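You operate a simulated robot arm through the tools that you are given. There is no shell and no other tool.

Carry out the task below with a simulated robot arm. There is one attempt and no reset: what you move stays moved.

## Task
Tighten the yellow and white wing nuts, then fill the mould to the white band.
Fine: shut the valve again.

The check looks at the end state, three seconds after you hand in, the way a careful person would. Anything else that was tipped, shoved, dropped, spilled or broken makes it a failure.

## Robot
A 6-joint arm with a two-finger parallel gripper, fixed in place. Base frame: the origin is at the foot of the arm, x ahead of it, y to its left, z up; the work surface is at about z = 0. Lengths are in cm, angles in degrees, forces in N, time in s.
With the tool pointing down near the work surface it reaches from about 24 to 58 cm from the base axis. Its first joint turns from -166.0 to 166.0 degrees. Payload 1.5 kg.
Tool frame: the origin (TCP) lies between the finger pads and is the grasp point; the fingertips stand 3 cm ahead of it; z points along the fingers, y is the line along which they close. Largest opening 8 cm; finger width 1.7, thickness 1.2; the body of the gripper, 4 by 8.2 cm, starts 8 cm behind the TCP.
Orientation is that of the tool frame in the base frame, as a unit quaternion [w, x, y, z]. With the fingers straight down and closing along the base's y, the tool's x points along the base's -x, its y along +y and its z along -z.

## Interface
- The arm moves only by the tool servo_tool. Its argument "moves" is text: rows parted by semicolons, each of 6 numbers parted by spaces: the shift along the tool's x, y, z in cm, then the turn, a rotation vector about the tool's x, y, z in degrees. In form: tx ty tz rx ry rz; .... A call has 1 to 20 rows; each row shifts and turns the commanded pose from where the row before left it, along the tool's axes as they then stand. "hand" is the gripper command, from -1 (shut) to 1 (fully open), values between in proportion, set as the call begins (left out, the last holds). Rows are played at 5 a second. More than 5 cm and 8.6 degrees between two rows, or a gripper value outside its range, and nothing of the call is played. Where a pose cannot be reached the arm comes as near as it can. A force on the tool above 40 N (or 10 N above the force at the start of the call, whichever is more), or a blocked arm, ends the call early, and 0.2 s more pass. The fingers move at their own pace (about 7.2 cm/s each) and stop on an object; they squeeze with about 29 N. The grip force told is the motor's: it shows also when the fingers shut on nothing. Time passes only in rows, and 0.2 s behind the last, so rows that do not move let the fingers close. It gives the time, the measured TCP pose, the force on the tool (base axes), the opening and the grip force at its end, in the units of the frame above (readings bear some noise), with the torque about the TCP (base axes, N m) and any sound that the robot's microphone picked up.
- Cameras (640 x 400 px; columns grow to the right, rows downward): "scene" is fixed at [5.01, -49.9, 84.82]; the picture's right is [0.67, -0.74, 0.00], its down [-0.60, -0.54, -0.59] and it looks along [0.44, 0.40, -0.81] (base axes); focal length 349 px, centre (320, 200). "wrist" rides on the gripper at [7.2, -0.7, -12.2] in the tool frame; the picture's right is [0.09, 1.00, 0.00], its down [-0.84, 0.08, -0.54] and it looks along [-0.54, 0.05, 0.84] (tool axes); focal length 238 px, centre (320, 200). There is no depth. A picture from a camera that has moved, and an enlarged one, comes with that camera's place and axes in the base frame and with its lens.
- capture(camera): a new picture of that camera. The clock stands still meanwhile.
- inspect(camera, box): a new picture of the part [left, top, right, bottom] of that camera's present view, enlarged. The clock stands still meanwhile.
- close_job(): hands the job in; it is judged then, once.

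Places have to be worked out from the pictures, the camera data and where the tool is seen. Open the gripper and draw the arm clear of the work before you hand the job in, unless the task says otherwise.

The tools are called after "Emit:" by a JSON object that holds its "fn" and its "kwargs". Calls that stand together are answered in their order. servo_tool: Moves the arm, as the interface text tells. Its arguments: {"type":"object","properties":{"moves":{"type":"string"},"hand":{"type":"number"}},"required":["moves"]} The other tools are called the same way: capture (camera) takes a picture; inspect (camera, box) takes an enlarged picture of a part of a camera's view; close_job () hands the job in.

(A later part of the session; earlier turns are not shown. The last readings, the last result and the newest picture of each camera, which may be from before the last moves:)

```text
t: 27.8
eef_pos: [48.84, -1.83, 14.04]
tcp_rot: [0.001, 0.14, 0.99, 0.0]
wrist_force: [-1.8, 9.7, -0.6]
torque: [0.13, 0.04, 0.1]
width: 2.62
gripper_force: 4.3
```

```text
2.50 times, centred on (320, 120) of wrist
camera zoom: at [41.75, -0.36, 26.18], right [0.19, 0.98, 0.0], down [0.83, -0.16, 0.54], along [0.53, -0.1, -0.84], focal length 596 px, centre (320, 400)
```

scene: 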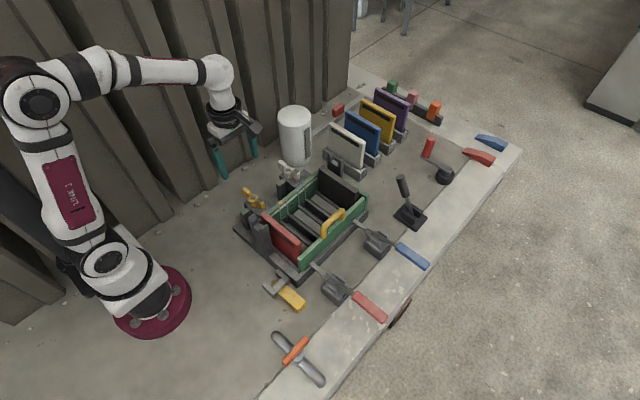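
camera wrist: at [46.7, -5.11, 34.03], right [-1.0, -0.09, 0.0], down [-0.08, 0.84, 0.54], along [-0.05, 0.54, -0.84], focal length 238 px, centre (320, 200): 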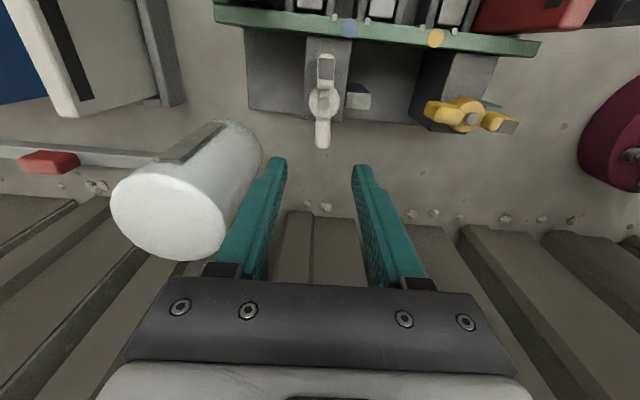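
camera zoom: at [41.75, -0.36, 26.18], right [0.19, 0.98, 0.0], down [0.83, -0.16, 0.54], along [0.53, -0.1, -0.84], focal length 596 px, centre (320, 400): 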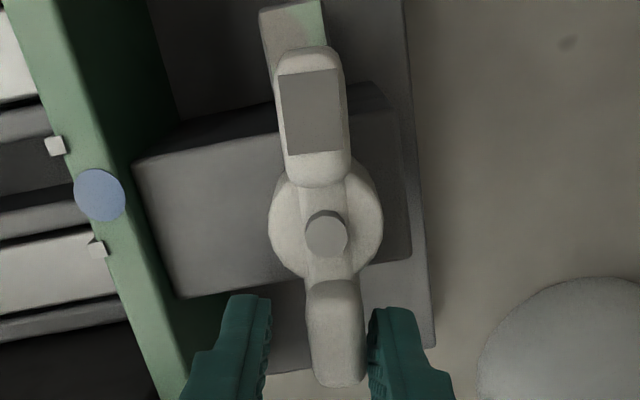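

The white nut hit its stop the same way (9.7 N). I open, rise straight up to z≈30, square the tool and check both nuts before going to the valve.

Emit:
{"fn": "servo_tool", "kwargs": {"moves": "0 0 0 0 0 0; 0 0 0 0 0 0; 0 0 -4 0 0 0; 0 0 -4 0 0 0; 0 0 -4 0 0 0; 0 0 -4 0 0 0; 0 0 0 0 0 -8; 0 0 0 0 0 -8; 4 -3 0 0 0 0; 4 -3 0 0 0 0; 0 0 0 0 0 0", "hand": 0.1}}

Emit:
{"fn": "capture", "kwargs": {"camera": "scene"}}

Emit:
{"fn": "inspect", "kwargs": {"camera": "scene", "box": [230, 140, 350, 220]}}

Emit:
{"fn": "capture", "kwargs": {"camera": "wrist"}}

```text
t: 30.2
eef_pos: [40.9, -7.69, 29.99]
tcp_rot: [0.0, 0.0, 1.0, 0.0]
wrist_force: [0.3, 0.6, -0.1]
torque: [0.0, 0.01, -0.02]
width: 4.43
gripper_force: 0.1
```

```text
taken
```

scene: 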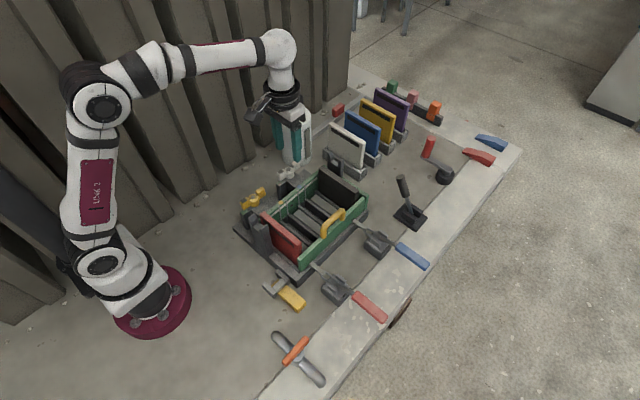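

```text
5.00 times, centred on (290, 180) of scene
camera zoom: at [5.01, -49.9, 84.82], right [0.67, -0.74, 0.0], down [-0.6, -0.54, -0.59], along [0.44, 0.4, -0.81], focal length 1745 px, centre (470, 300)
```

zoom: 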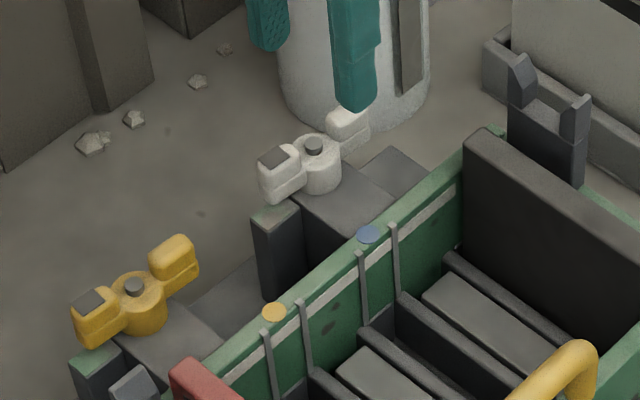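

```text
taken
camera wrist: at [33.63, -8.35, 42.22], right [-0.09, 1.0, 0.0], down [0.84, 0.08, 0.54], along [0.54, 0.05, -0.84], focal length 238 px, centre (320, 200)
```

wrist: 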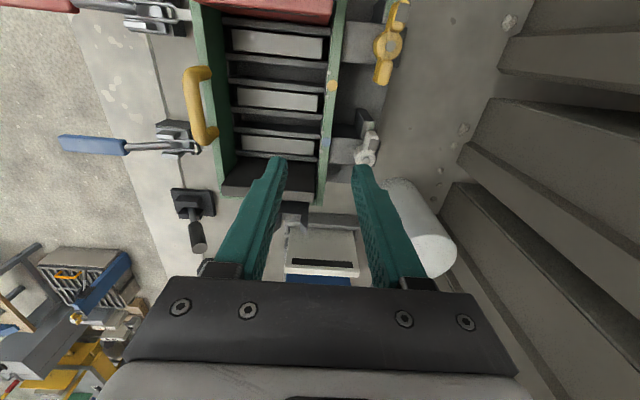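

Both wing nuts rest at their stops. Before opening the valve I check that the toggle clamps on the near wall are closed so the mould won't leak.

Emit:
{"fn": "inspect", "kwargs": {"camera": "wrist", "box": [40, 0, 240, 160]}}

Emit:
{"fn": "inspect", "kwargs": {"camera": "scene", "box": [295, 215, 435, 330]}}

Emit:
{"fn": "inspect", "kwargs": {"camera": "wrist", "box": [180, 0, 420, 200]}}

Emit:
{"fn": "inspect", "kwargs": {"camera": "scene", "box": [225, 190, 325, 310]}}

```text
2.50 times, centred on (140, 80) of wrist
camera zoom: at [33.63, -8.35, 42.22], right [-0.09, 1.0, 0.0], down [0.84, 0.08, 0.54], along [0.54, 0.05, -0.84], focal length 596 px, centre (770, 500)
```

zoom: 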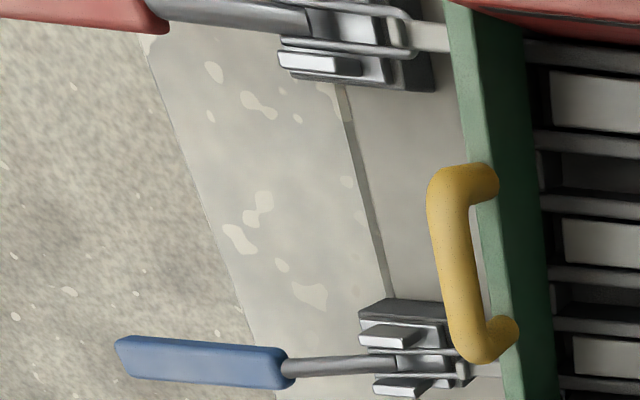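

```text
3.48 times, centred on (365, 272) of scene
camera zoom: at [5.01, -49.9, 84.82], right [0.67, -0.74, 0.0], down [-0.6, -0.54, -0.59], along [0.44, 0.4, -0.81], focal length 1214 px, centre (164, -52)
```

zoom: 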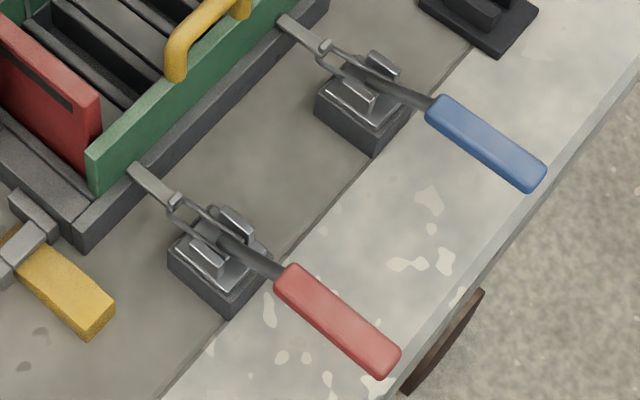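

```text
2.00 times, centred on (300, 100) of wrist
camera zoom: at [33.63, -8.35, 42.22], right [-0.09, 1.0, 0.0], down [0.84, 0.08, 0.54], along [0.54, 0.05, -0.84], focal length 477 px, centre (360, 400)
```

zoom: 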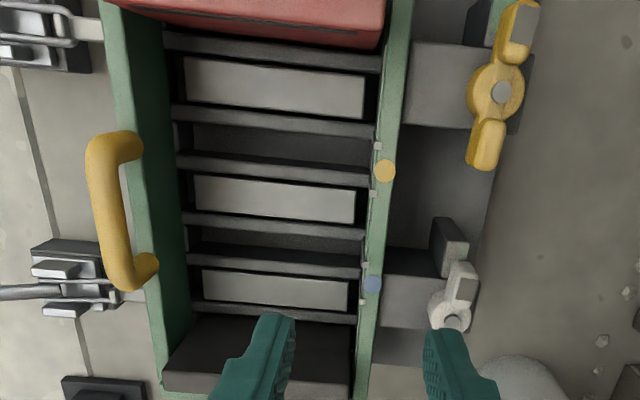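

```text
3.33 times, centred on (275, 250) of scene
camera zoom: at [5.01, -49.9, 84.82], right [0.67, -0.74, 0.0], down [-0.6, -0.54, -0.59], along [0.44, 0.4, -0.81], focal length 1163 px, centre (470, 33)
```

zoom: 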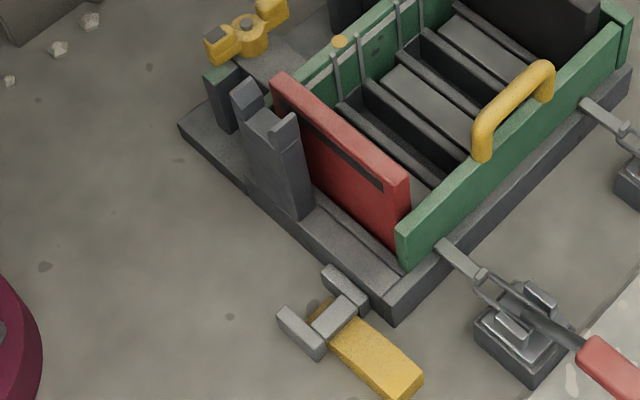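

The toggles look clamped and the mould assembled. Now I travel at z≈30 to above the orange-levered valve, estimated at (15.2,-33.4), staying in the same tool orientation so the fingers would straddle the lever.

Emit:
{"fn": "servo_tool", "kwargs": {"moves": "2.2 -2.9 0 0 0 0; 2.2 -2.9 0 0 0 0; 2.2 -2.9 0 0 0 0; 2.2 -2.9 0 0 0 0; 2.1 -2.7 0 0 0 0; 2.4 -1.9 0.8 0 0 0; 2.4 -1.9 0.8 0 0 0; 2.4 -1.9 0.8 0 0 0; 2.5 -1.9 0.8 0 0 0; 2.5 -1.9 0.8 0 0 0; 2.6 -1.8 1 0 0 0; 0 0 0 0 0 0", "hand": 0.1}}

Emit:
{"fn": "capture", "kwargs": {"camera": "wrist"}}

Emit:
{"fn": "capture", "kwargs": {"camera": "scene"}}

```text
t: 32.8
eef_pos: [15.1, -33.29, 25.11]
tcp_rot: [0.0, 0.001, 1.0, 0.001]
wrist_force: [0.0, -0.3, -1.2]
torque: [0.03, 0.01, -0.01]
width: 4.39
gripper_force: 0.2
```

```text
taken
camera wrist: at [7.79, -33.97, 37.28], right [-0.09, 1.0, 0.0], down [0.84, 0.08, 0.54], along [0.54, 0.05, -0.84], focal length 238 px, centre (320, 200)
```

wrist: 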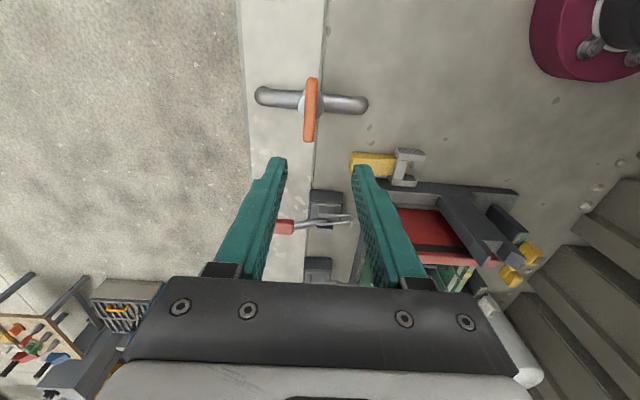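

```text
taken
```

scene: 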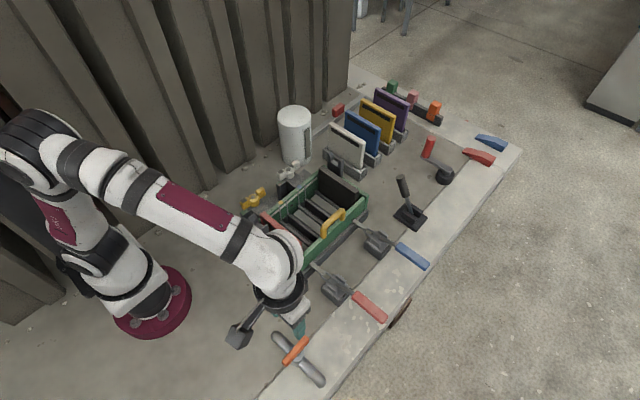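

The scene camera still sees the mould while the arm works here. I enlarge the valve to localise the lever's pivot and height.

Emit:
{"fn": "inspect", "kwargs": {"camera": "wrist", "box": [240, 50, 390, 160]}}

Emit:
{"fn": "inspect", "kwargs": {"camera": "scene", "box": [262, 310, 342, 390]}}

Emit:
{"fn": "inspect", "kwargs": {"camera": "scene", "box": [270, 165, 370, 245]}}

```text
3.64 times, centred on (315, 105) of wrist
camera zoom: at [7.79, -33.97, 37.28], right [-0.09, 1.0, 0.0], down [0.84, 0.08, 0.54], along [0.54, 0.05, -0.84], focal length 867 px, centre (338, 546)
```

zoom: 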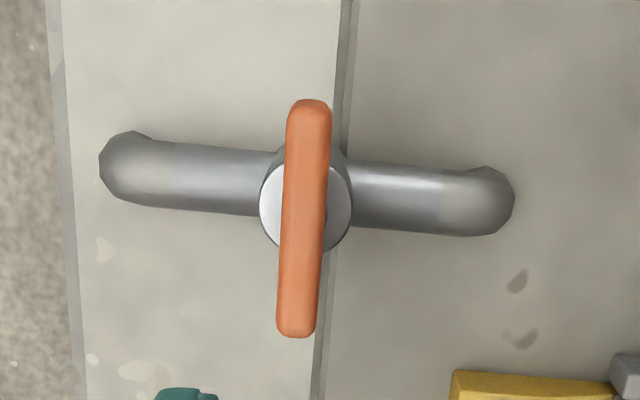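

```text
5.00 times, centred on (302, 350) of scene
camera zoom: at [5.01, -49.9, 84.82], right [0.67, -0.74, 0.0], down [-0.6, -0.54, -0.59], along [0.44, 0.4, -0.81], focal length 1745 px, centre (410, -550)
```

zoom: 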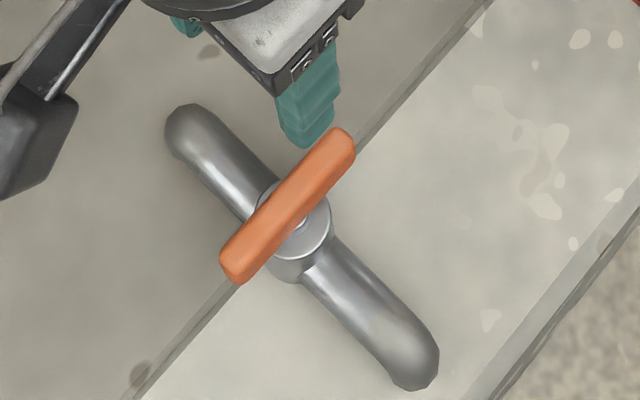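

```text
5.00 times, centred on (320, 205) of scene
camera zoom: at [5.01, -49.9, 84.82], right [0.67, -0.74, 0.0], down [-0.6, -0.54, -0.59], along [0.44, 0.4, -0.81], focal length 1745 px, centre (320, 175)
```

zoom: 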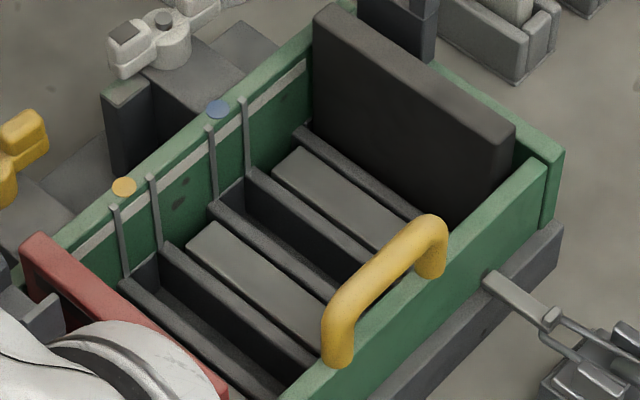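

The lever spans roughly x 11–18, y≈-34.5, but its height is uncertain (6–10 cm). I descend to z=18 and shift to y≈-34.5 to triangulate with a second height.

Emit:
{"fn": "servo_tool", "kwargs": {"moves": "0.3 -0.6 2.5 0 0 0; 0 -0.6 2.5 0 0 0; 0 0 2 0 0 0; 0 0 0 0 0 0", "hand": 0.1}}

Emit:
{"fn": "capture", "kwargs": {"camera": "wrist"}}

Emit:
{"fn": "inspect", "kwargs": {"camera": "wrist", "box": [240, 50, 400, 170]}}

Emit:
{"fn": "inspect", "kwargs": {"camera": "scene", "box": [242, 300, 342, 390]}}

```text
t: 33.8
eef_pos: [14.75, -34.53, 17.88]
tcp_rot: [0.0, 0.0, 1.0, 0.0]
wrist_force: [0.5, -0.9, 0.5]
torque: [-0.01, 0.02, 0.0]
width: 4.4
gripper_force: 0.0
```

```text
taken
camera wrist: at [7.56, -35.2, 30.23], right [-0.09, 1.0, 0.0], down [0.84, 0.08, 0.54], along [0.54, 0.05, -0.84], focal length 238 px, centre (320, 200)
```

wrist: 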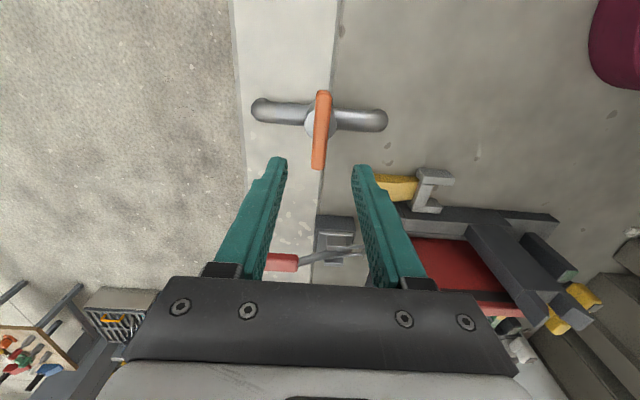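

```text
3.33 times, centred on (320, 110) of wrist
camera zoom: at [7.56, -35.2, 30.23], right [-0.09, 1.0, 0.0], down [0.84, 0.08, 0.54], along [0.54, 0.05, -0.84], focal length 794 px, centre (320, 500)
```

zoom: 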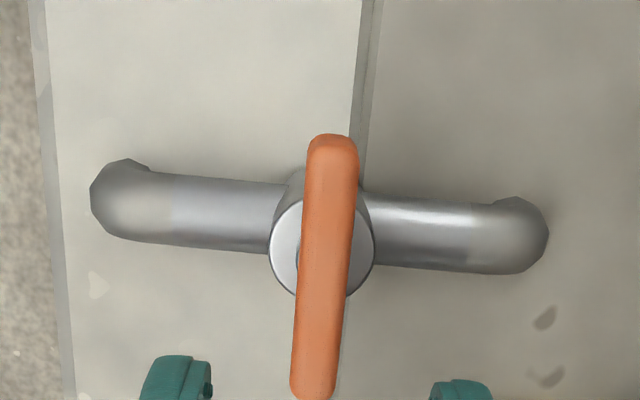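

```text
4.44 times, centred on (292, 345) of scene
camera zoom: at [5.01, -49.9, 84.82], right [0.67, -0.74, 0.0], down [-0.6, -0.54, -0.59], along [0.44, 0.4, -0.81], focal length 1551 px, centre (444, -444)
```

zoom: 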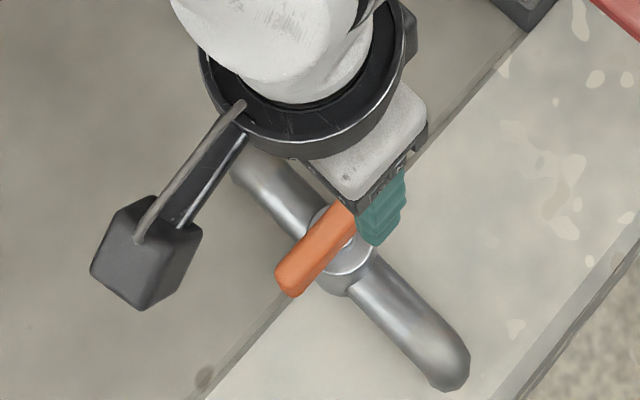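

Triangulating the two wrist views gives lever top ≈8, ends x≈10.8 and 18.2, y≈-34.5; the hub is near (14.3,-34.5) with its top about 6. I lower with the fingers straddling the lever's +x half at x≈17, tips at about 6.5.

Emit:
{"fn": "servo_tool", "kwargs": {"moves": "-1.1 0 2 0 0 0; -1.1 0 2 0 0 0; 0 0 2 0 0 0; 0 0 1.2 0 0 0; 0 0 1.1 0 0 0; 0 0 0 0 0 0", "hand": 0.1}}

Emit:
{"fn": "capture", "kwargs": {"camera": "wrist"}}

Emit:
{"fn": "capture", "kwargs": {"camera": "scene"}}

Emit:
{"fn": "inspect", "kwargs": {"camera": "wrist", "box": [240, 60, 400, 180]}}

Emit:
{"fn": "inspect", "kwargs": {"camera": "scene", "box": [270, 165, 370, 245]}}

```text
t: 35.2
eef_pos: [16.98, -34.5, 9.46]
tcp_rot: [0.0, 0.0, 1.0, 0.001]
wrist_force: [0.5, 0.0, 0.0]
torque: [-0.03, -0.01, 0.02]
width: 4.39
gripper_force: 0.2
```

```text
taken
camera wrist: at [9.74, -35.19, 21.8], right [-0.09, 1.0, 0.0], down [0.84, 0.08, 0.54], along [0.54, 0.05, -0.84], focal length 238 px, centre (320, 200)
```

wrist: 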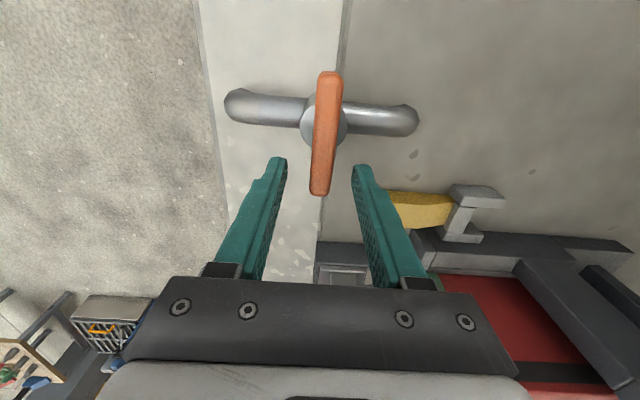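

```text
taken
```

scene: 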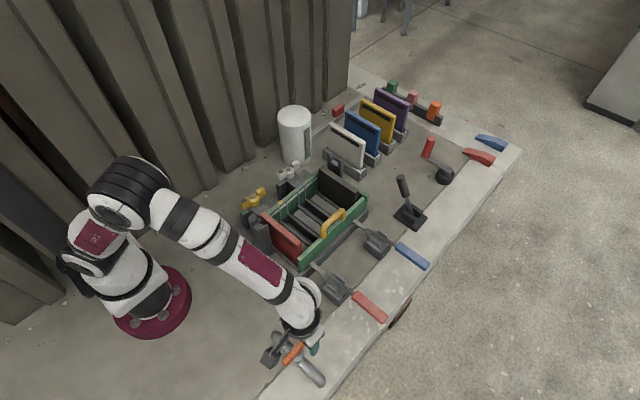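

```text
3.33 times, centred on (320, 120) of wrist
camera zoom: at [9.74, -35.19, 21.8], right [-0.09, 1.0, 0.0], down [0.84, 0.08, 0.54], along [0.54, 0.05, -0.84], focal length 794 px, centre (320, 467)
```

zoom: 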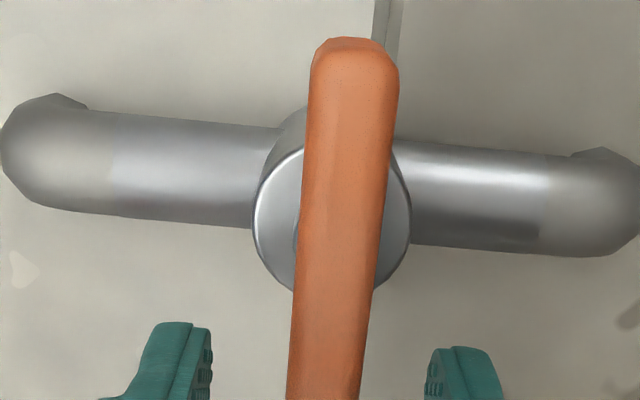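

```text
5.00 times, centred on (320, 205) of scene
camera zoom: at [5.01, -49.9, 84.82], right [0.67, -0.74, 0.0], down [-0.6, -0.54, -0.59], along [0.44, 0.4, -0.81], focal length 1745 px, centre (320, 175)
```

zoom: 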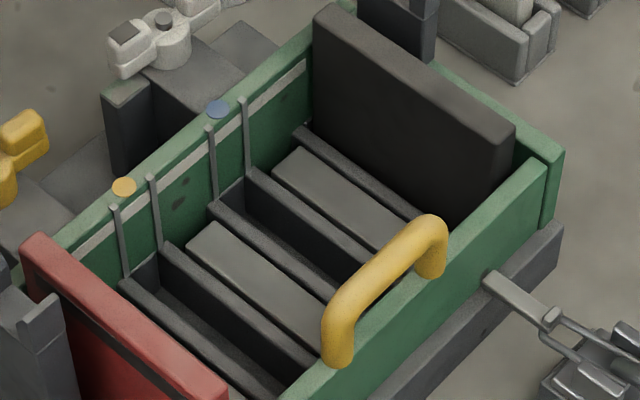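

The mould is in full view from the scene camera with the arm here. I narrow to a slack straddle (2 cm) and test the counter-clockwise direction (opening) with 12°, watching the force.

Emit:
{"fn": "servo_tool", "kwargs": {"moves": "0 0 0 0 0 0; 0 0 0 0 0 0; 0.007 0.195 0 0 0 -4; 0.007 0.195 0 0 0 -4; 0.007 0.195 0 0 0 -4; 0 0 0 0 0 0", "hand": -0.5}}

Emit:
{"fn": "inspect", "kwargs": {"camera": "wrist", "box": [240, 60, 400, 200]}}

Emit:
{"fn": "inspect", "kwargs": {"camera": "scene", "box": [270, 165, 370, 245]}}

```text
t: 36.6
eef_pos: [17.11, -33.93, 9.59]
tcp_rot: [0.0, -0.105, 0.994, 0.0]
wrist_force: [0.9, -1.1, 0.2]
torque: [-0.07, -0.02, -0.03]
width: 2.2
gripper_force: 0.6
```

```text
2.86 times, centred on (320, 130) of wrist
camera zoom: at [10.07, -36.08, 21.85], right [-0.3, 0.95, 0.0], down [0.8, 0.25, 0.54], along [0.52, 0.16, -0.84], focal length 681 px, centre (320, 400)
```

zoom: 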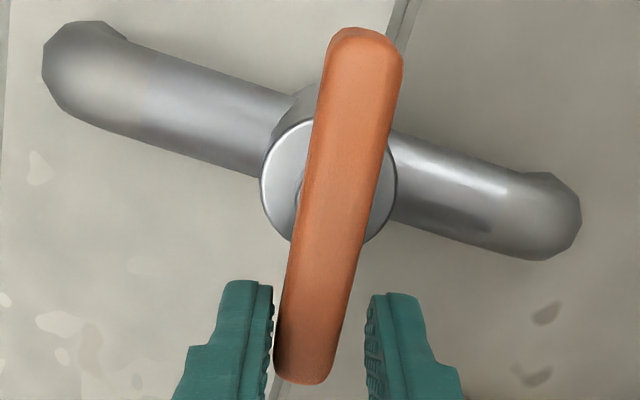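

```text
5.00 times, centred on (320, 205) of scene
camera zoom: at [5.01, -49.9, 84.82], right [0.67, -0.74, 0.0], down [-0.6, -0.54, -0.59], along [0.44, 0.4, -0.81], focal length 1745 px, centre (320, 175)
```

zoom: 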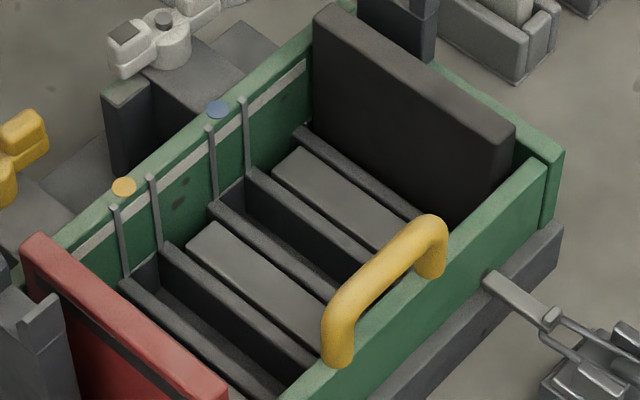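

The lever followed counter-clockwise about 6° with just 1 N, so this way is free. No liquid yet. I open another 12° and look again.

Emit:
{"fn": "servo_tool", "kwargs": {"moves": "0.007 0.195 0 0 0 -4; 0.007 0.195 0 0 0 -4; 0.007 0.195 0 0 0 -4", "hand": -0.5}}

Emit:
{"fn": "inspect", "kwargs": {"camera": "scene", "box": [270, 165, 370, 245]}}

Emit:
{"fn": "capture", "kwargs": {"camera": "scene"}}

Emit:
{"fn": "inspect", "kwargs": {"camera": "wrist", "box": [240, 60, 400, 200]}}

```text
t: 37.4
eef_pos: [16.84, -33.48, 9.6]
tcp_rot: [0.0, -0.208, 0.978, -0.001]
wrist_force: [0.6, -3.0, 0.6]
torque: [-0.05, 0.01, 0.0]
width: 2.21
gripper_force: 1.0
```

```text
5.00 times, centred on (320, 205) of scene
camera zoom: at [5.01, -49.9, 84.82], right [0.67, -0.74, 0.0], down [-0.6, -0.54, -0.59], along [0.44, 0.4, -0.81], focal length 1745 px, centre (320, 175)
```

zoom: 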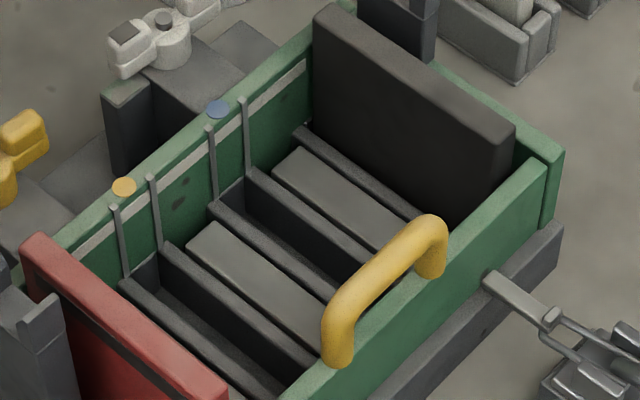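

```text
taken
```

scene: 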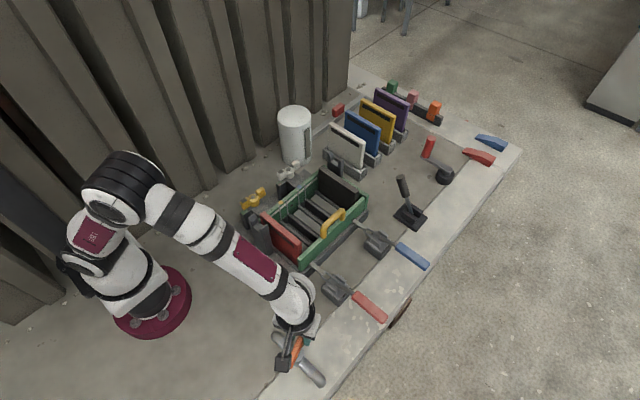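

```text
2.86 times, centred on (320, 130) of wrist
camera zoom: at [10.53, -36.94, 21.84], right [-0.49, 0.87, 0.0], down [0.73, 0.41, 0.54], along [0.47, 0.27, -0.84], focal length 681 px, centre (320, 400)
```

zoom: 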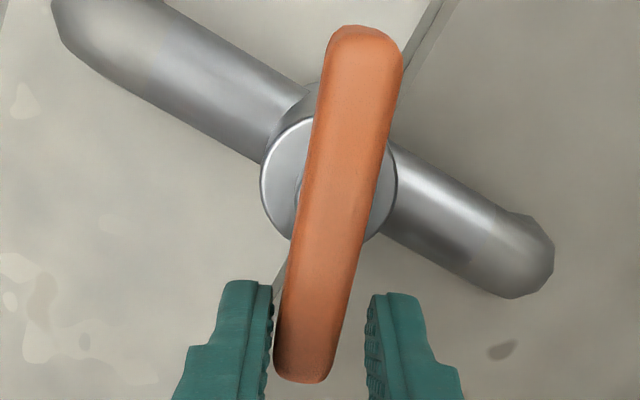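

Lever at about 18° and still nothing in the mould. I open another 12°.

Emit:
{"fn": "servo_tool", "kwargs": {"moves": "0.007 0.195 0 0 0 -4; 0.007 0.195 0 0 0 -4; 0.007 0.195 0 0 0 -4", "hand": -0.5}}

Emit:
{"fn": "inspect", "kwargs": {"camera": "scene", "box": [270, 165, 370, 245]}}

Emit:
{"fn": "inspect", "kwargs": {"camera": "scene", "box": [268, 95, 348, 165]}}

```text
t: 38.2
eef_pos: [16.67, -32.87, 9.63]
tcp_rot: [0.0, -0.31, 0.951, 0.0]
wrist_force: [1.3, -1.6, 1.1]
torque: [-0.03, 0.0, -0.01]
width: 2.26
gripper_force: 1.9
```

```text
5.00 times, centred on (320, 205) of scene
camera zoom: at [5.01, -49.9, 84.82], right [0.67, -0.74, 0.0], down [-0.6, -0.54, -0.59], along [0.44, 0.4, -0.81], focal length 1745 px, centre (320, 175)
```

zoom: 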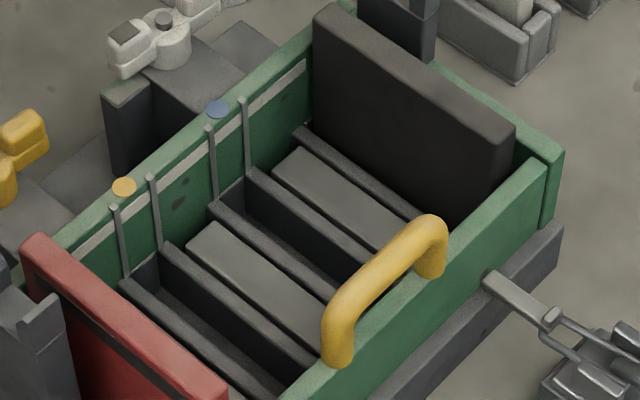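

```text
5.71 times, centred on (308, 130) of scene
camera zoom: at [5.01, -49.9, 84.82], right [0.67, -0.74, 0.0], down [-0.6, -0.54, -0.59], along [0.44, 0.4, -0.81], focal length 1994 px, centre (389, 600)
```

zoom: 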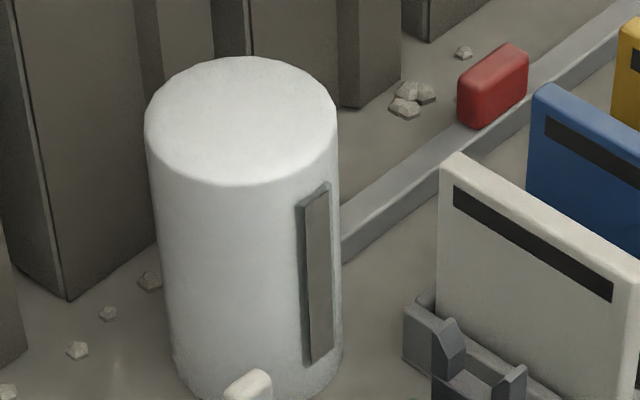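

Still dry at about 30°. I open another 16° and wait a little, checking each time.

Emit:
{"fn": "servo_tool", "kwargs": {"moves": "0.007 0.195 0 0 0 -4; 0.007 0.195 0 0 0 -4; 0.007 0.195 0 0 0 -4; 0.007 0.195 0 0 0 -4", "hand": -0.5}}

Emit:
{"fn": "inspect", "kwargs": {"camera": "scene", "box": [270, 165, 370, 245]}}

Emit:
{"fn": "inspect", "kwargs": {"camera": "wrist", "box": [240, 60, 400, 200]}}

```text
t: 39.2
eef_pos: [15.95, -32.34, 9.69]
tcp_rot: [0.0, -0.439, 0.899, 0.0]
wrist_force: [2.6, -0.7, -0.7]
torque: [-0.03, -0.05, -0.01]
width: 2.23
gripper_force: 1.1
```

```text
5.00 times, centred on (320, 205) of scene
camera zoom: at [5.01, -49.9, 84.82], right [0.67, -0.74, 0.0], down [-0.6, -0.54, -0.59], along [0.44, 0.4, -0.81], focal length 1745 px, centre (320, 175)
```

zoom: 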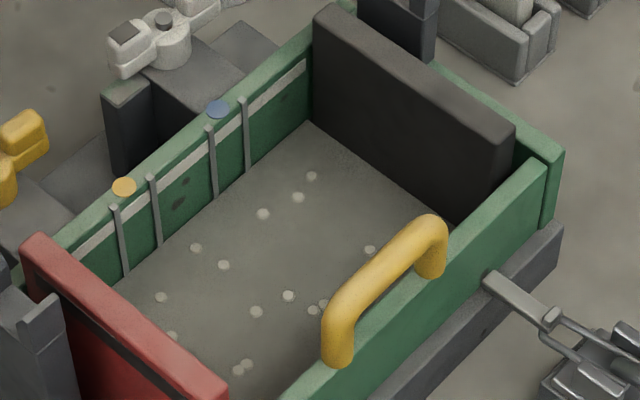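

```text
2.86 times, centred on (320, 130) of wrist
camera zoom: at [12.02, -38.37, 21.86], right [-0.84, 0.54, 0.0], down [0.45, 0.71, 0.54], along [0.29, 0.46, -0.84], focal length 681 px, centre (320, 400)
```

zoom: 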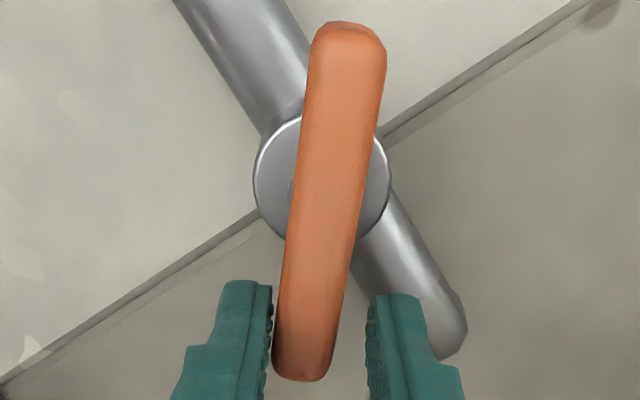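

Slurry is now rising: it covers the floor blocks, with the level roughly 2.5 cm below the white band. I hold for one row to measure the filling rate.

Emit:
{"fn": "servo_tool", "kwargs": {"moves": "0 0 0 0 0 0", "hand": -0.5}}

Emit:
{"fn": "inspect", "kwargs": {"camera": "scene", "box": [270, 165, 370, 245]}}

Emit:
{"fn": "inspect", "kwargs": {"camera": "scene", "box": [275, 175, 345, 220]}}

```text
t: 39.6
eef_pos: [16.06, -32.33, 9.61]
tcp_rot: [-0.001, -0.439, 0.899, 0.0]
wrist_force: [0.9, -0.9, 0.4]
torque: [0.01, -0.08, 0.02]
width: 2.11
gripper_force: 0.5
```

```text
5.00 times, centred on (320, 205) of scene
camera zoom: at [5.01, -49.9, 84.82], right [0.67, -0.74, 0.0], down [-0.6, -0.54, -0.59], along [0.44, 0.4, -0.81], focal length 1745 px, centre (320, 175)
```

zoom: 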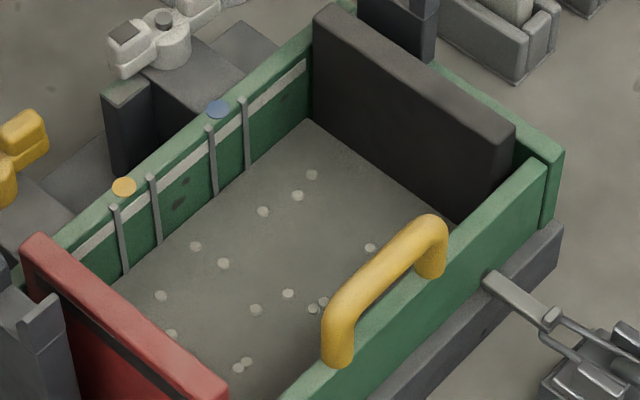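

```text
8.89 times, centred on (310, 198) of scene
camera zoom: at [5.01, -49.9, 84.82], right [0.67, -0.74, 0.0], down [-0.6, -0.54, -0.59], along [0.44, 0.4, -0.81], focal length 3102 px, centre (409, 222)
```

zoom: 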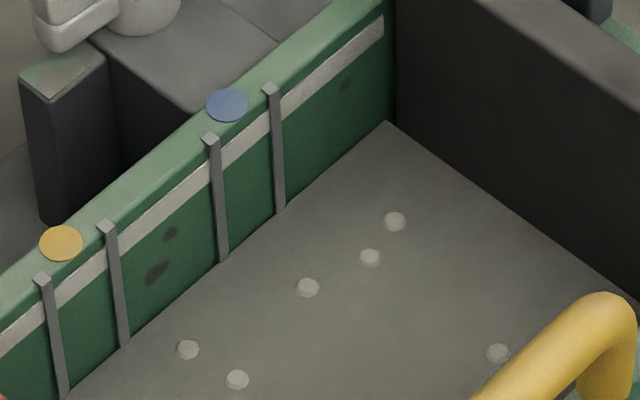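

The rate is slow at this opening (about 0.1 cm in 0.4 s), with roughly 4–5 cm to go to the middle of the band. I wait 2.2 s and re-measure.

Emit:
{"fn": "servo_tool", "kwargs": {"moves": "0 0 0 0 0 0; 0 0 0 0 0 0; 0 0 0 0 0 0; 0 0 0 0 0 0; 0 0 0 0 0 0; 0 0 0 0 0 0; 0 0 0 0 0 0; 0 0 0 0 0 0; 0 0 0 0 0 0; 0 0 0 0 0 0", "hand": -0.5}}

Emit:
{"fn": "inspect", "kwargs": {"camera": "scene", "box": [275, 175, 345, 220]}}

Emit:
{"fn": "capture", "kwargs": {"camera": "scene"}}

```text
t: 41.8
eef_pos: [16.01, -32.25, 9.6]
tcp_rot: [0.0, -0.438, 0.899, 0.0]
wrist_force: [-1.5, -0.1, -0.5]
torque: [-0.01, 0.03, -0.04]
width: 2.01
gripper_force: 0.1
```

```text
8.89 times, centred on (310, 198) of scene
camera zoom: at [5.01, -49.9, 84.82], right [0.67, -0.74, 0.0], down [-0.6, -0.54, -0.59], along [0.44, 0.4, -0.81], focal length 3102 px, centre (409, 222)
```

zoom: 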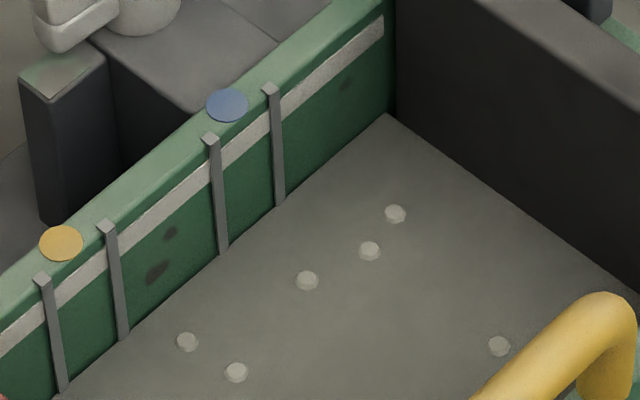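

```text
taken
```

scene: 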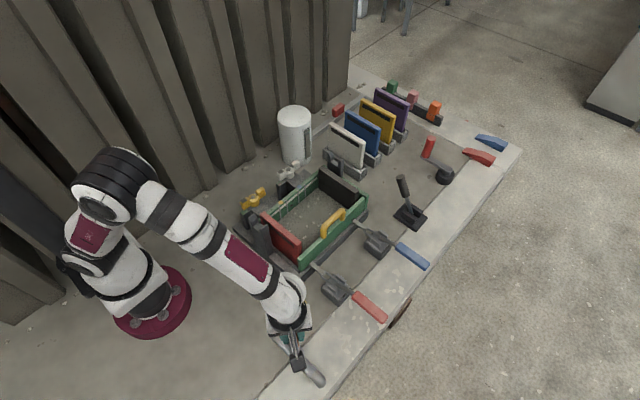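

Level rising about 3.6 px/s at this zoom (≈0.2 cm/s); some 85 px remain to mid-band. No leak is visible. I wait another 4.2 s.

Emit:
{"fn": "servo_tool", "kwargs": {"moves": "0 0 0 0 0 0; 0 0 0 0 0 0; 0 0 0 0 0 0; 0 0 0 0 0 0; 0 0 0 0 0 0; 0 0 0 0 0 0; 0 0 0 0 0 0; 0 0 0 0 0 0; 0 0 0 0 0 0; 0 0 0 0 0 0; 0 0 0 0 0 0; 0 0 0 0 0 0; 0 0 0 0 0 0; 0 0 0 0 0 0; 0 0 0 0 0 0; 0 0 0 0 0 0; 0 0 0 0 0 0; 0 0 0 0 0 0; 0 0 0 0 0 0; 0 0 0 0 0 0", "hand": -0.5}}

Emit:
{"fn": "inspect", "kwargs": {"camera": "scene", "box": [275, 175, 345, 220]}}

Emit:
{"fn": "inspect", "kwargs": {"camera": "scene", "box": [225, 160, 385, 290]}}

```text
t: 46.0
eef_pos: [16.04, -32.18, 9.58]
tcp_rot: [0.0, -0.439, 0.899, 0.0]
wrist_force: [-0.1, 0.0, -0.6]
torque: [0.04, 0.0, -0.01]
width: 1.99
gripper_force: 0.1
```

```text
8.89 times, centred on (310, 198) of scene
camera zoom: at [5.01, -49.9, 84.82], right [0.67, -0.74, 0.0], down [-0.6, -0.54, -0.59], along [0.44, 0.4, -0.81], focal length 3102 px, centre (409, 222)
```

zoom: 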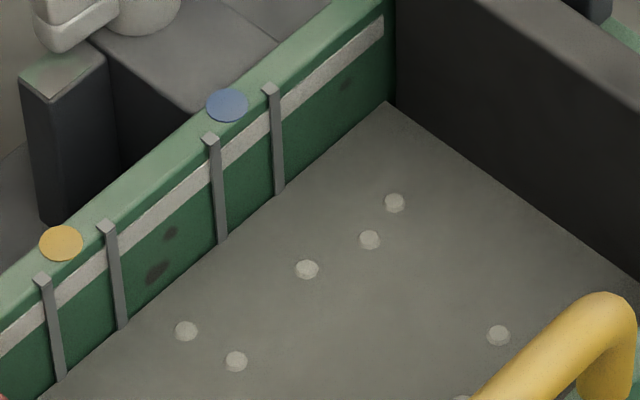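

```text
3.08 times, centred on (305, 225) of scene
camera zoom: at [5.01, -49.9, 84.82], right [0.67, -0.74, 0.0], down [-0.6, -0.54, -0.59], along [0.44, 0.4, -0.81], focal length 1074 px, centre (366, 123)
```

zoom: 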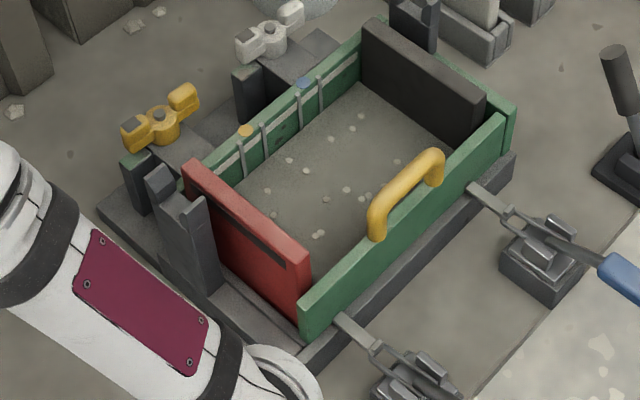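

Level rises about 3 px/s and about 76 px remain to mid-band; nothing leaks. I keep waiting.

Emit:
{"fn": "servo_tool", "kwargs": {"moves": "0 0 0 0 0 0; 0 0 0 0 0 0; 0 0 0 0 0 0; 0 0 0 0 0 0; 0 0 0 0 0 0; 0 0 0 0 0 0; 0 0 0 0 0 0; 0 0 0 0 0 0; 0 0 0 0 0 0; 0 0 0 0 0 0; 0 0 0 0 0 0; 0 0 0 0 0 0; 0 0 0 0 0 0; 0 0 0 0 0 0; 0 0 0 0 0 0; 0 0 0 0 0 0; 0 0 0 0 0 0; 0 0 0 0 0 0; 0 0 0 0 0 0; 0 0 0 0 0 0", "hand": -0.5}}

Emit:
{"fn": "inspect", "kwargs": {"camera": "scene", "box": [275, 175, 345, 220]}}

```text
t: 50.2
eef_pos: [16.01, -32.35, 9.57]
tcp_rot: [0.0, -0.439, 0.898, 0.0]
wrist_force: [0.2, 0.3, 1.0]
torque: [0.01, 0.03, 0.0]
width: 2.01
gripper_force: 0.0
```

```text
8.89 times, centred on (310, 198) of scene
camera zoom: at [5.01, -49.9, 84.82], right [0.67, -0.74, 0.0], down [-0.6, -0.54, -0.59], along [0.44, 0.4, -0.81], focal length 3102 px, centre (409, 222)
```

zoom: 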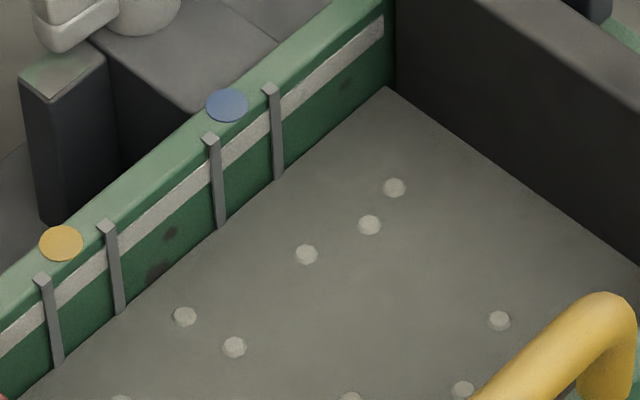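

Level is about 50 px below the band's lower edge, rising about 3.6 px/s. I wait another 4.2 s twice, checking in between.

Emit:
{"fn": "servo_tool", "kwargs": {"moves": "0 0 0 0 0 0; 0 0 0 0 0 0; 0 0 0 0 0 0; 0 0 0 0 0 0; 0 0 0 0 0 0; 0 0 0 0 0 0; 0 0 0 0 0 0; 0 0 0 0 0 0; 0 0 0 0 0 0; 0 0 0 0 0 0; 0 0 0 0 0 0; 0 0 0 0 0 0; 0 0 0 0 0 0; 0 0 0 0 0 0; 0 0 0 0 0 0; 0 0 0 0 0 0; 0 0 0 0 0 0; 0 0 0 0 0 0; 0 0 0 0 0 0; 0 0 0 0 0 0", "hand": -0.5}}

Emit:
{"fn": "inspect", "kwargs": {"camera": "scene", "box": [275, 175, 345, 220]}}

```text
t: 54.4
eef_pos: [16.01, -32.29, 9.61]
tcp_rot: [0.0, -0.439, 0.899, 0.0]
wrist_force: [-0.3, 0.8, -0.6]
torque: [-0.01, -0.01, 0.02]
width: 2.0
gripper_force: 0.0
```

```text
8.89 times, centred on (310, 198) of scene
camera zoom: at [5.01, -49.9, 84.82], right [0.67, -0.74, 0.0], down [-0.6, -0.54, -0.59], along [0.44, 0.4, -0.81], focal length 3102 px, centre (409, 222)
```

zoom: 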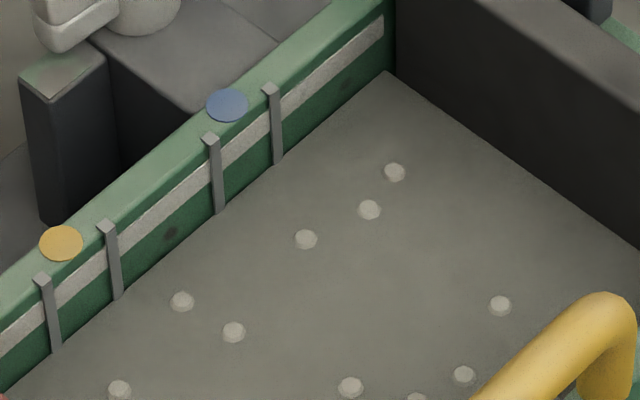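

37 px remain to the band's lower edge at the same rate. I wait another 4.2 s.

Emit:
{"fn": "servo_tool", "kwargs": {"moves": "0 0 0 0 0 0; 0 0 0 0 0 0; 0 0 0 0 0 0; 0 0 0 0 0 0; 0 0 0 0 0 0; 0 0 0 0 0 0; 0 0 0 0 0 0; 0 0 0 0 0 0; 0 0 0 0 0 0; 0 0 0 0 0 0; 0 0 0 0 0 0; 0 0 0 0 0 0; 0 0 0 0 0 0; 0 0 0 0 0 0; 0 0 0 0 0 0; 0 0 0 0 0 0; 0 0 0 0 0 0; 0 0 0 0 0 0; 0 0 0 0 0 0; 0 0 0 0 0 0", "hand": -0.5}}

Emit:
{"fn": "inspect", "kwargs": {"camera": "scene", "box": [275, 175, 345, 220]}}

```text
t: 58.6
eef_pos: [15.95, -32.36, 9.58]
tcp_rot: [0.001, -0.438, 0.899, 0.001]
wrist_force: [0.4, -0.4, -0.6]
torque: [0.02, 0.0, 0.0]
width: 2.0
gripper_force: 0.0
```

```text
8.89 times, centred on (310, 198) of scene
camera zoom: at [5.01, -49.9, 84.82], right [0.67, -0.74, 0.0], down [-0.6, -0.54, -0.59], along [0.44, 0.4, -0.81], focal length 3102 px, centre (409, 222)
```

zoom: 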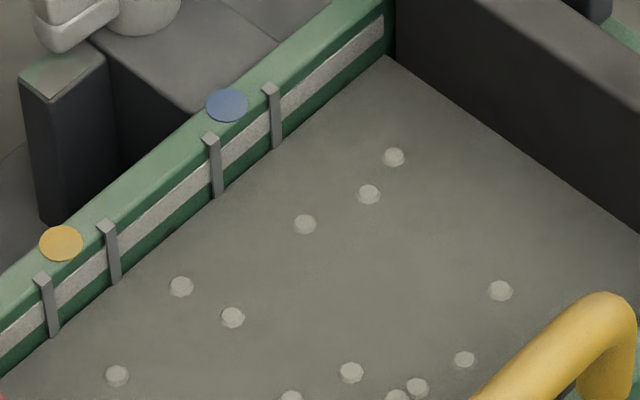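

About 20 px remain to the band's lower edge. I enlarge more for an exact read before the next wait.

Emit:
{"fn": "inspect", "kwargs": {"camera": "scene", "box": [294, 172, 326, 192]}}

```text
16.00 times, centred on (310, 182) of scene
camera zoom: at [5.01, -49.9, 84.82], right [0.67, -0.74, 0.0], down [-0.6, -0.54, -0.59], along [0.44, 0.4, -0.81], focal length 5584 px, centre (480, 488)
```

zoom: 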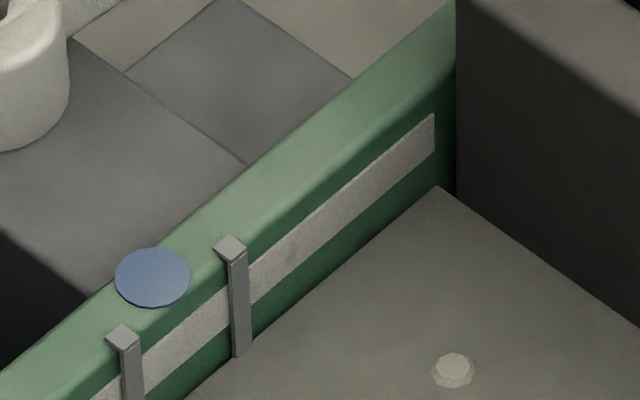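

At 16×, the level is 37 px below the band's lower edge and the band is 37 px tall; rate ≈6.4 px/s, so mid-band is about 8.6 s away. I wait 4.2 s more.

Emit:
{"fn": "servo_tool", "kwargs": {"moves": "0 0 0 0 0 0; 0 0 0 0 0 0; 0 0 0 0 0 0; 0 0 0 0 0 0; 0 0 0 0 0 0; 0 0 0 0 0 0; 0 0 0 0 0 0; 0 0 0 0 0 0; 0 0 0 0 0 0; 0 0 0 0 0 0; 0 0 0 0 0 0; 0 0 0 0 0 0; 0 0 0 0 0 0; 0 0 0 0 0 0; 0 0 0 0 0 0; 0 0 0 0 0 0; 0 0 0 0 0 0; 0 0 0 0 0 0; 0 0 0 0 0 0; 0 0 0 0 0 0", "hand": -0.5}}

Emit:
{"fn": "inspect", "kwargs": {"camera": "scene", "box": [294, 172, 326, 192]}}

Emit:
{"fn": "inspect", "kwargs": {"camera": "wrist", "box": [240, 60, 400, 200]}}

```text
t: 62.8
eef_pos: [15.99, -32.27, 9.71]
tcp_rot: [0.0, -0.439, 0.899, 0.001]
wrist_force: [-0.4, -0.3, -0.8]
torque: [-0.02, 0.01, -0.05]
width: 2.01
gripper_force: 0.2
```

```text
16.00 times, centred on (310, 182) of scene
camera zoom: at [5.01, -49.9, 84.82], right [0.67, -0.74, 0.0], down [-0.6, -0.54, -0.59], along [0.44, 0.4, -0.81], focal length 5584 px, centre (480, 488)
```

zoom: 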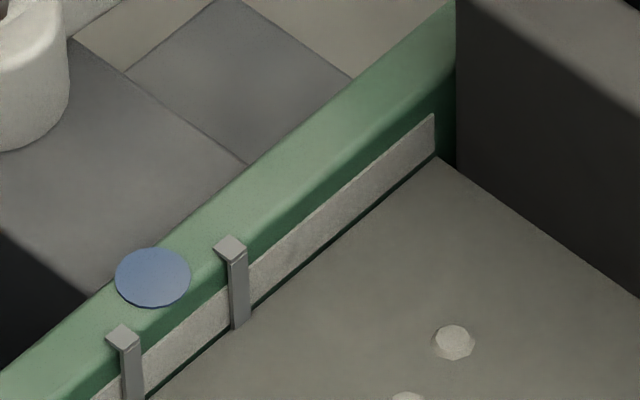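

```text
2.86 times, centred on (320, 130) of wrist
camera zoom: at [12.01, -38.37, 21.86], right [-0.84, 0.54, 0.0], down [0.45, 0.71, 0.54], along [0.29, 0.46, -0.84], focal length 681 px, centre (320, 400)
```

zoom: 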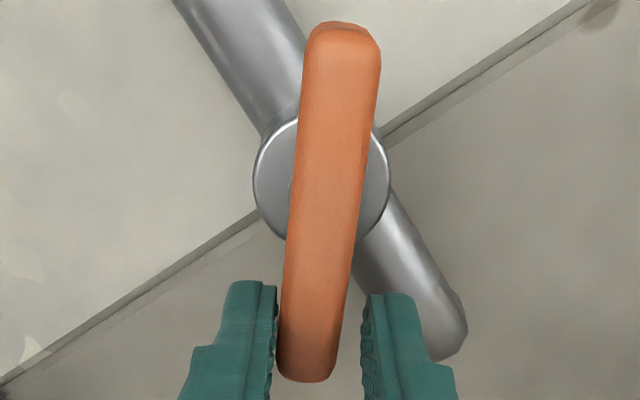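

Level is about 8 px below the band's lower edge, rate ≈7 px/s. Mid-band is about 25 px away, of which ~5 px will come during closing, so I wait ≈2.4 s and check.

Emit:
{"fn": "servo_tool", "kwargs": {"moves": "0 0 0 0 0 0; 0 0 0 0 0 0; 0 0 0 0 0 0; 0 0 0 0 0 0; 0 0 0 0 0 0; 0 0 0 0 0 0; 0 0 0 0 0 0; 0 0 0 0 0 0; 0 0 0 0 0 0; 0 0 0 0 0 0", "hand": -0.5}}

Emit:
{"fn": "inspect", "kwargs": {"camera": "scene", "box": [294, 172, 326, 192]}}

```text
t: 65.0
eef_pos: [15.97, -32.35, 9.56]
tcp_rot: [0.0, -0.439, 0.899, 0.001]
wrist_force: [-1.1, 0.5, 0.6]
torque: [-0.01, -0.04, -0.01]
width: 1.98
gripper_force: 0.1
```

```text
16.00 times, centred on (310, 182) of scene
camera zoom: at [5.01, -49.9, 84.82], right [0.67, -0.74, 0.0], down [-0.6, -0.54, -0.59], along [0.44, 0.4, -0.81], focal length 5584 px, centre (480, 488)
```

zoom: 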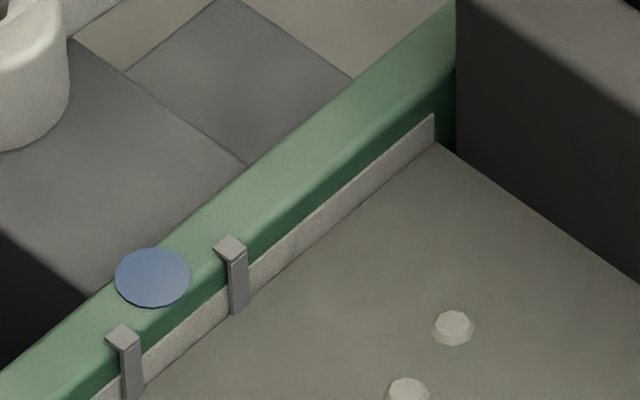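

The level is now inside the band (about a quarter of its height). I close the valve now: 7 rows of 8° clockwise back toward the start position.

Emit:
{"fn": "servo_tool", "kwargs": {"moves": "0.027 -0.39 0 0 0 8; 0.027 -0.39 0 0 0 8; 0.027 -0.39 0 0 0 8; 0.027 -0.39 0 0 0 8; 0.027 -0.39 0 0 0 8; 0.027 -0.39 0 0 0 8; 0.015 -0.2 0 0 0 4", "hand": -0.5}}

Emit:
{"fn": "inspect", "kwargs": {"camera": "wrist", "box": [240, 60, 400, 200]}}

Emit:
{"fn": "inspect", "kwargs": {"camera": "scene", "box": [294, 172, 326, 192]}}

```text
t: 66.6
eef_pos: [17.04, -34.54, 9.65]
tcp_rot: [0.0, 0.002, 1.0, 0.0]
wrist_force: [1.9, 3.2, -0.1]
torque: [0.02, 0.01, 0.04]
width: 2.25
gripper_force: 0.9
```

```text
2.86 times, centred on (320, 130) of wrist
camera zoom: at [9.79, -35.16, 21.86], right [-0.09, 1.0, 0.0], down [0.84, 0.07, 0.54], along [0.54, 0.05, -0.84], focal length 681 px, centre (320, 400)
```

zoom: 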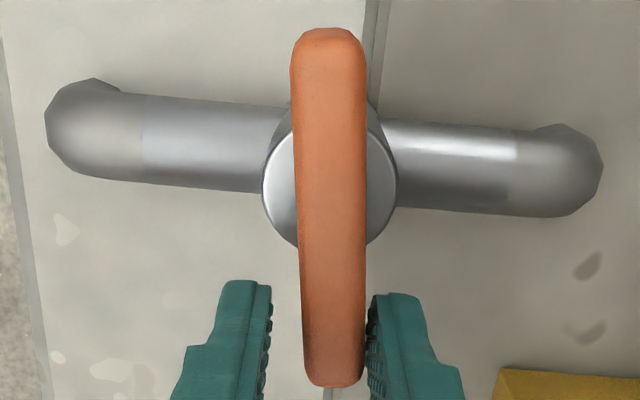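

```text
16.00 times, centred on (310, 182) of scene
camera zoom: at [5.01, -49.9, 84.82], right [0.67, -0.74, 0.0], down [-0.6, -0.54, -0.59], along [0.44, 0.4, -0.81], focal length 5584 px, centre (480, 488)
```

zoom: 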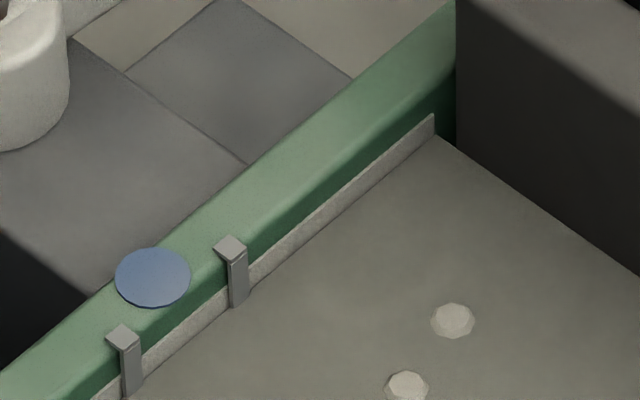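

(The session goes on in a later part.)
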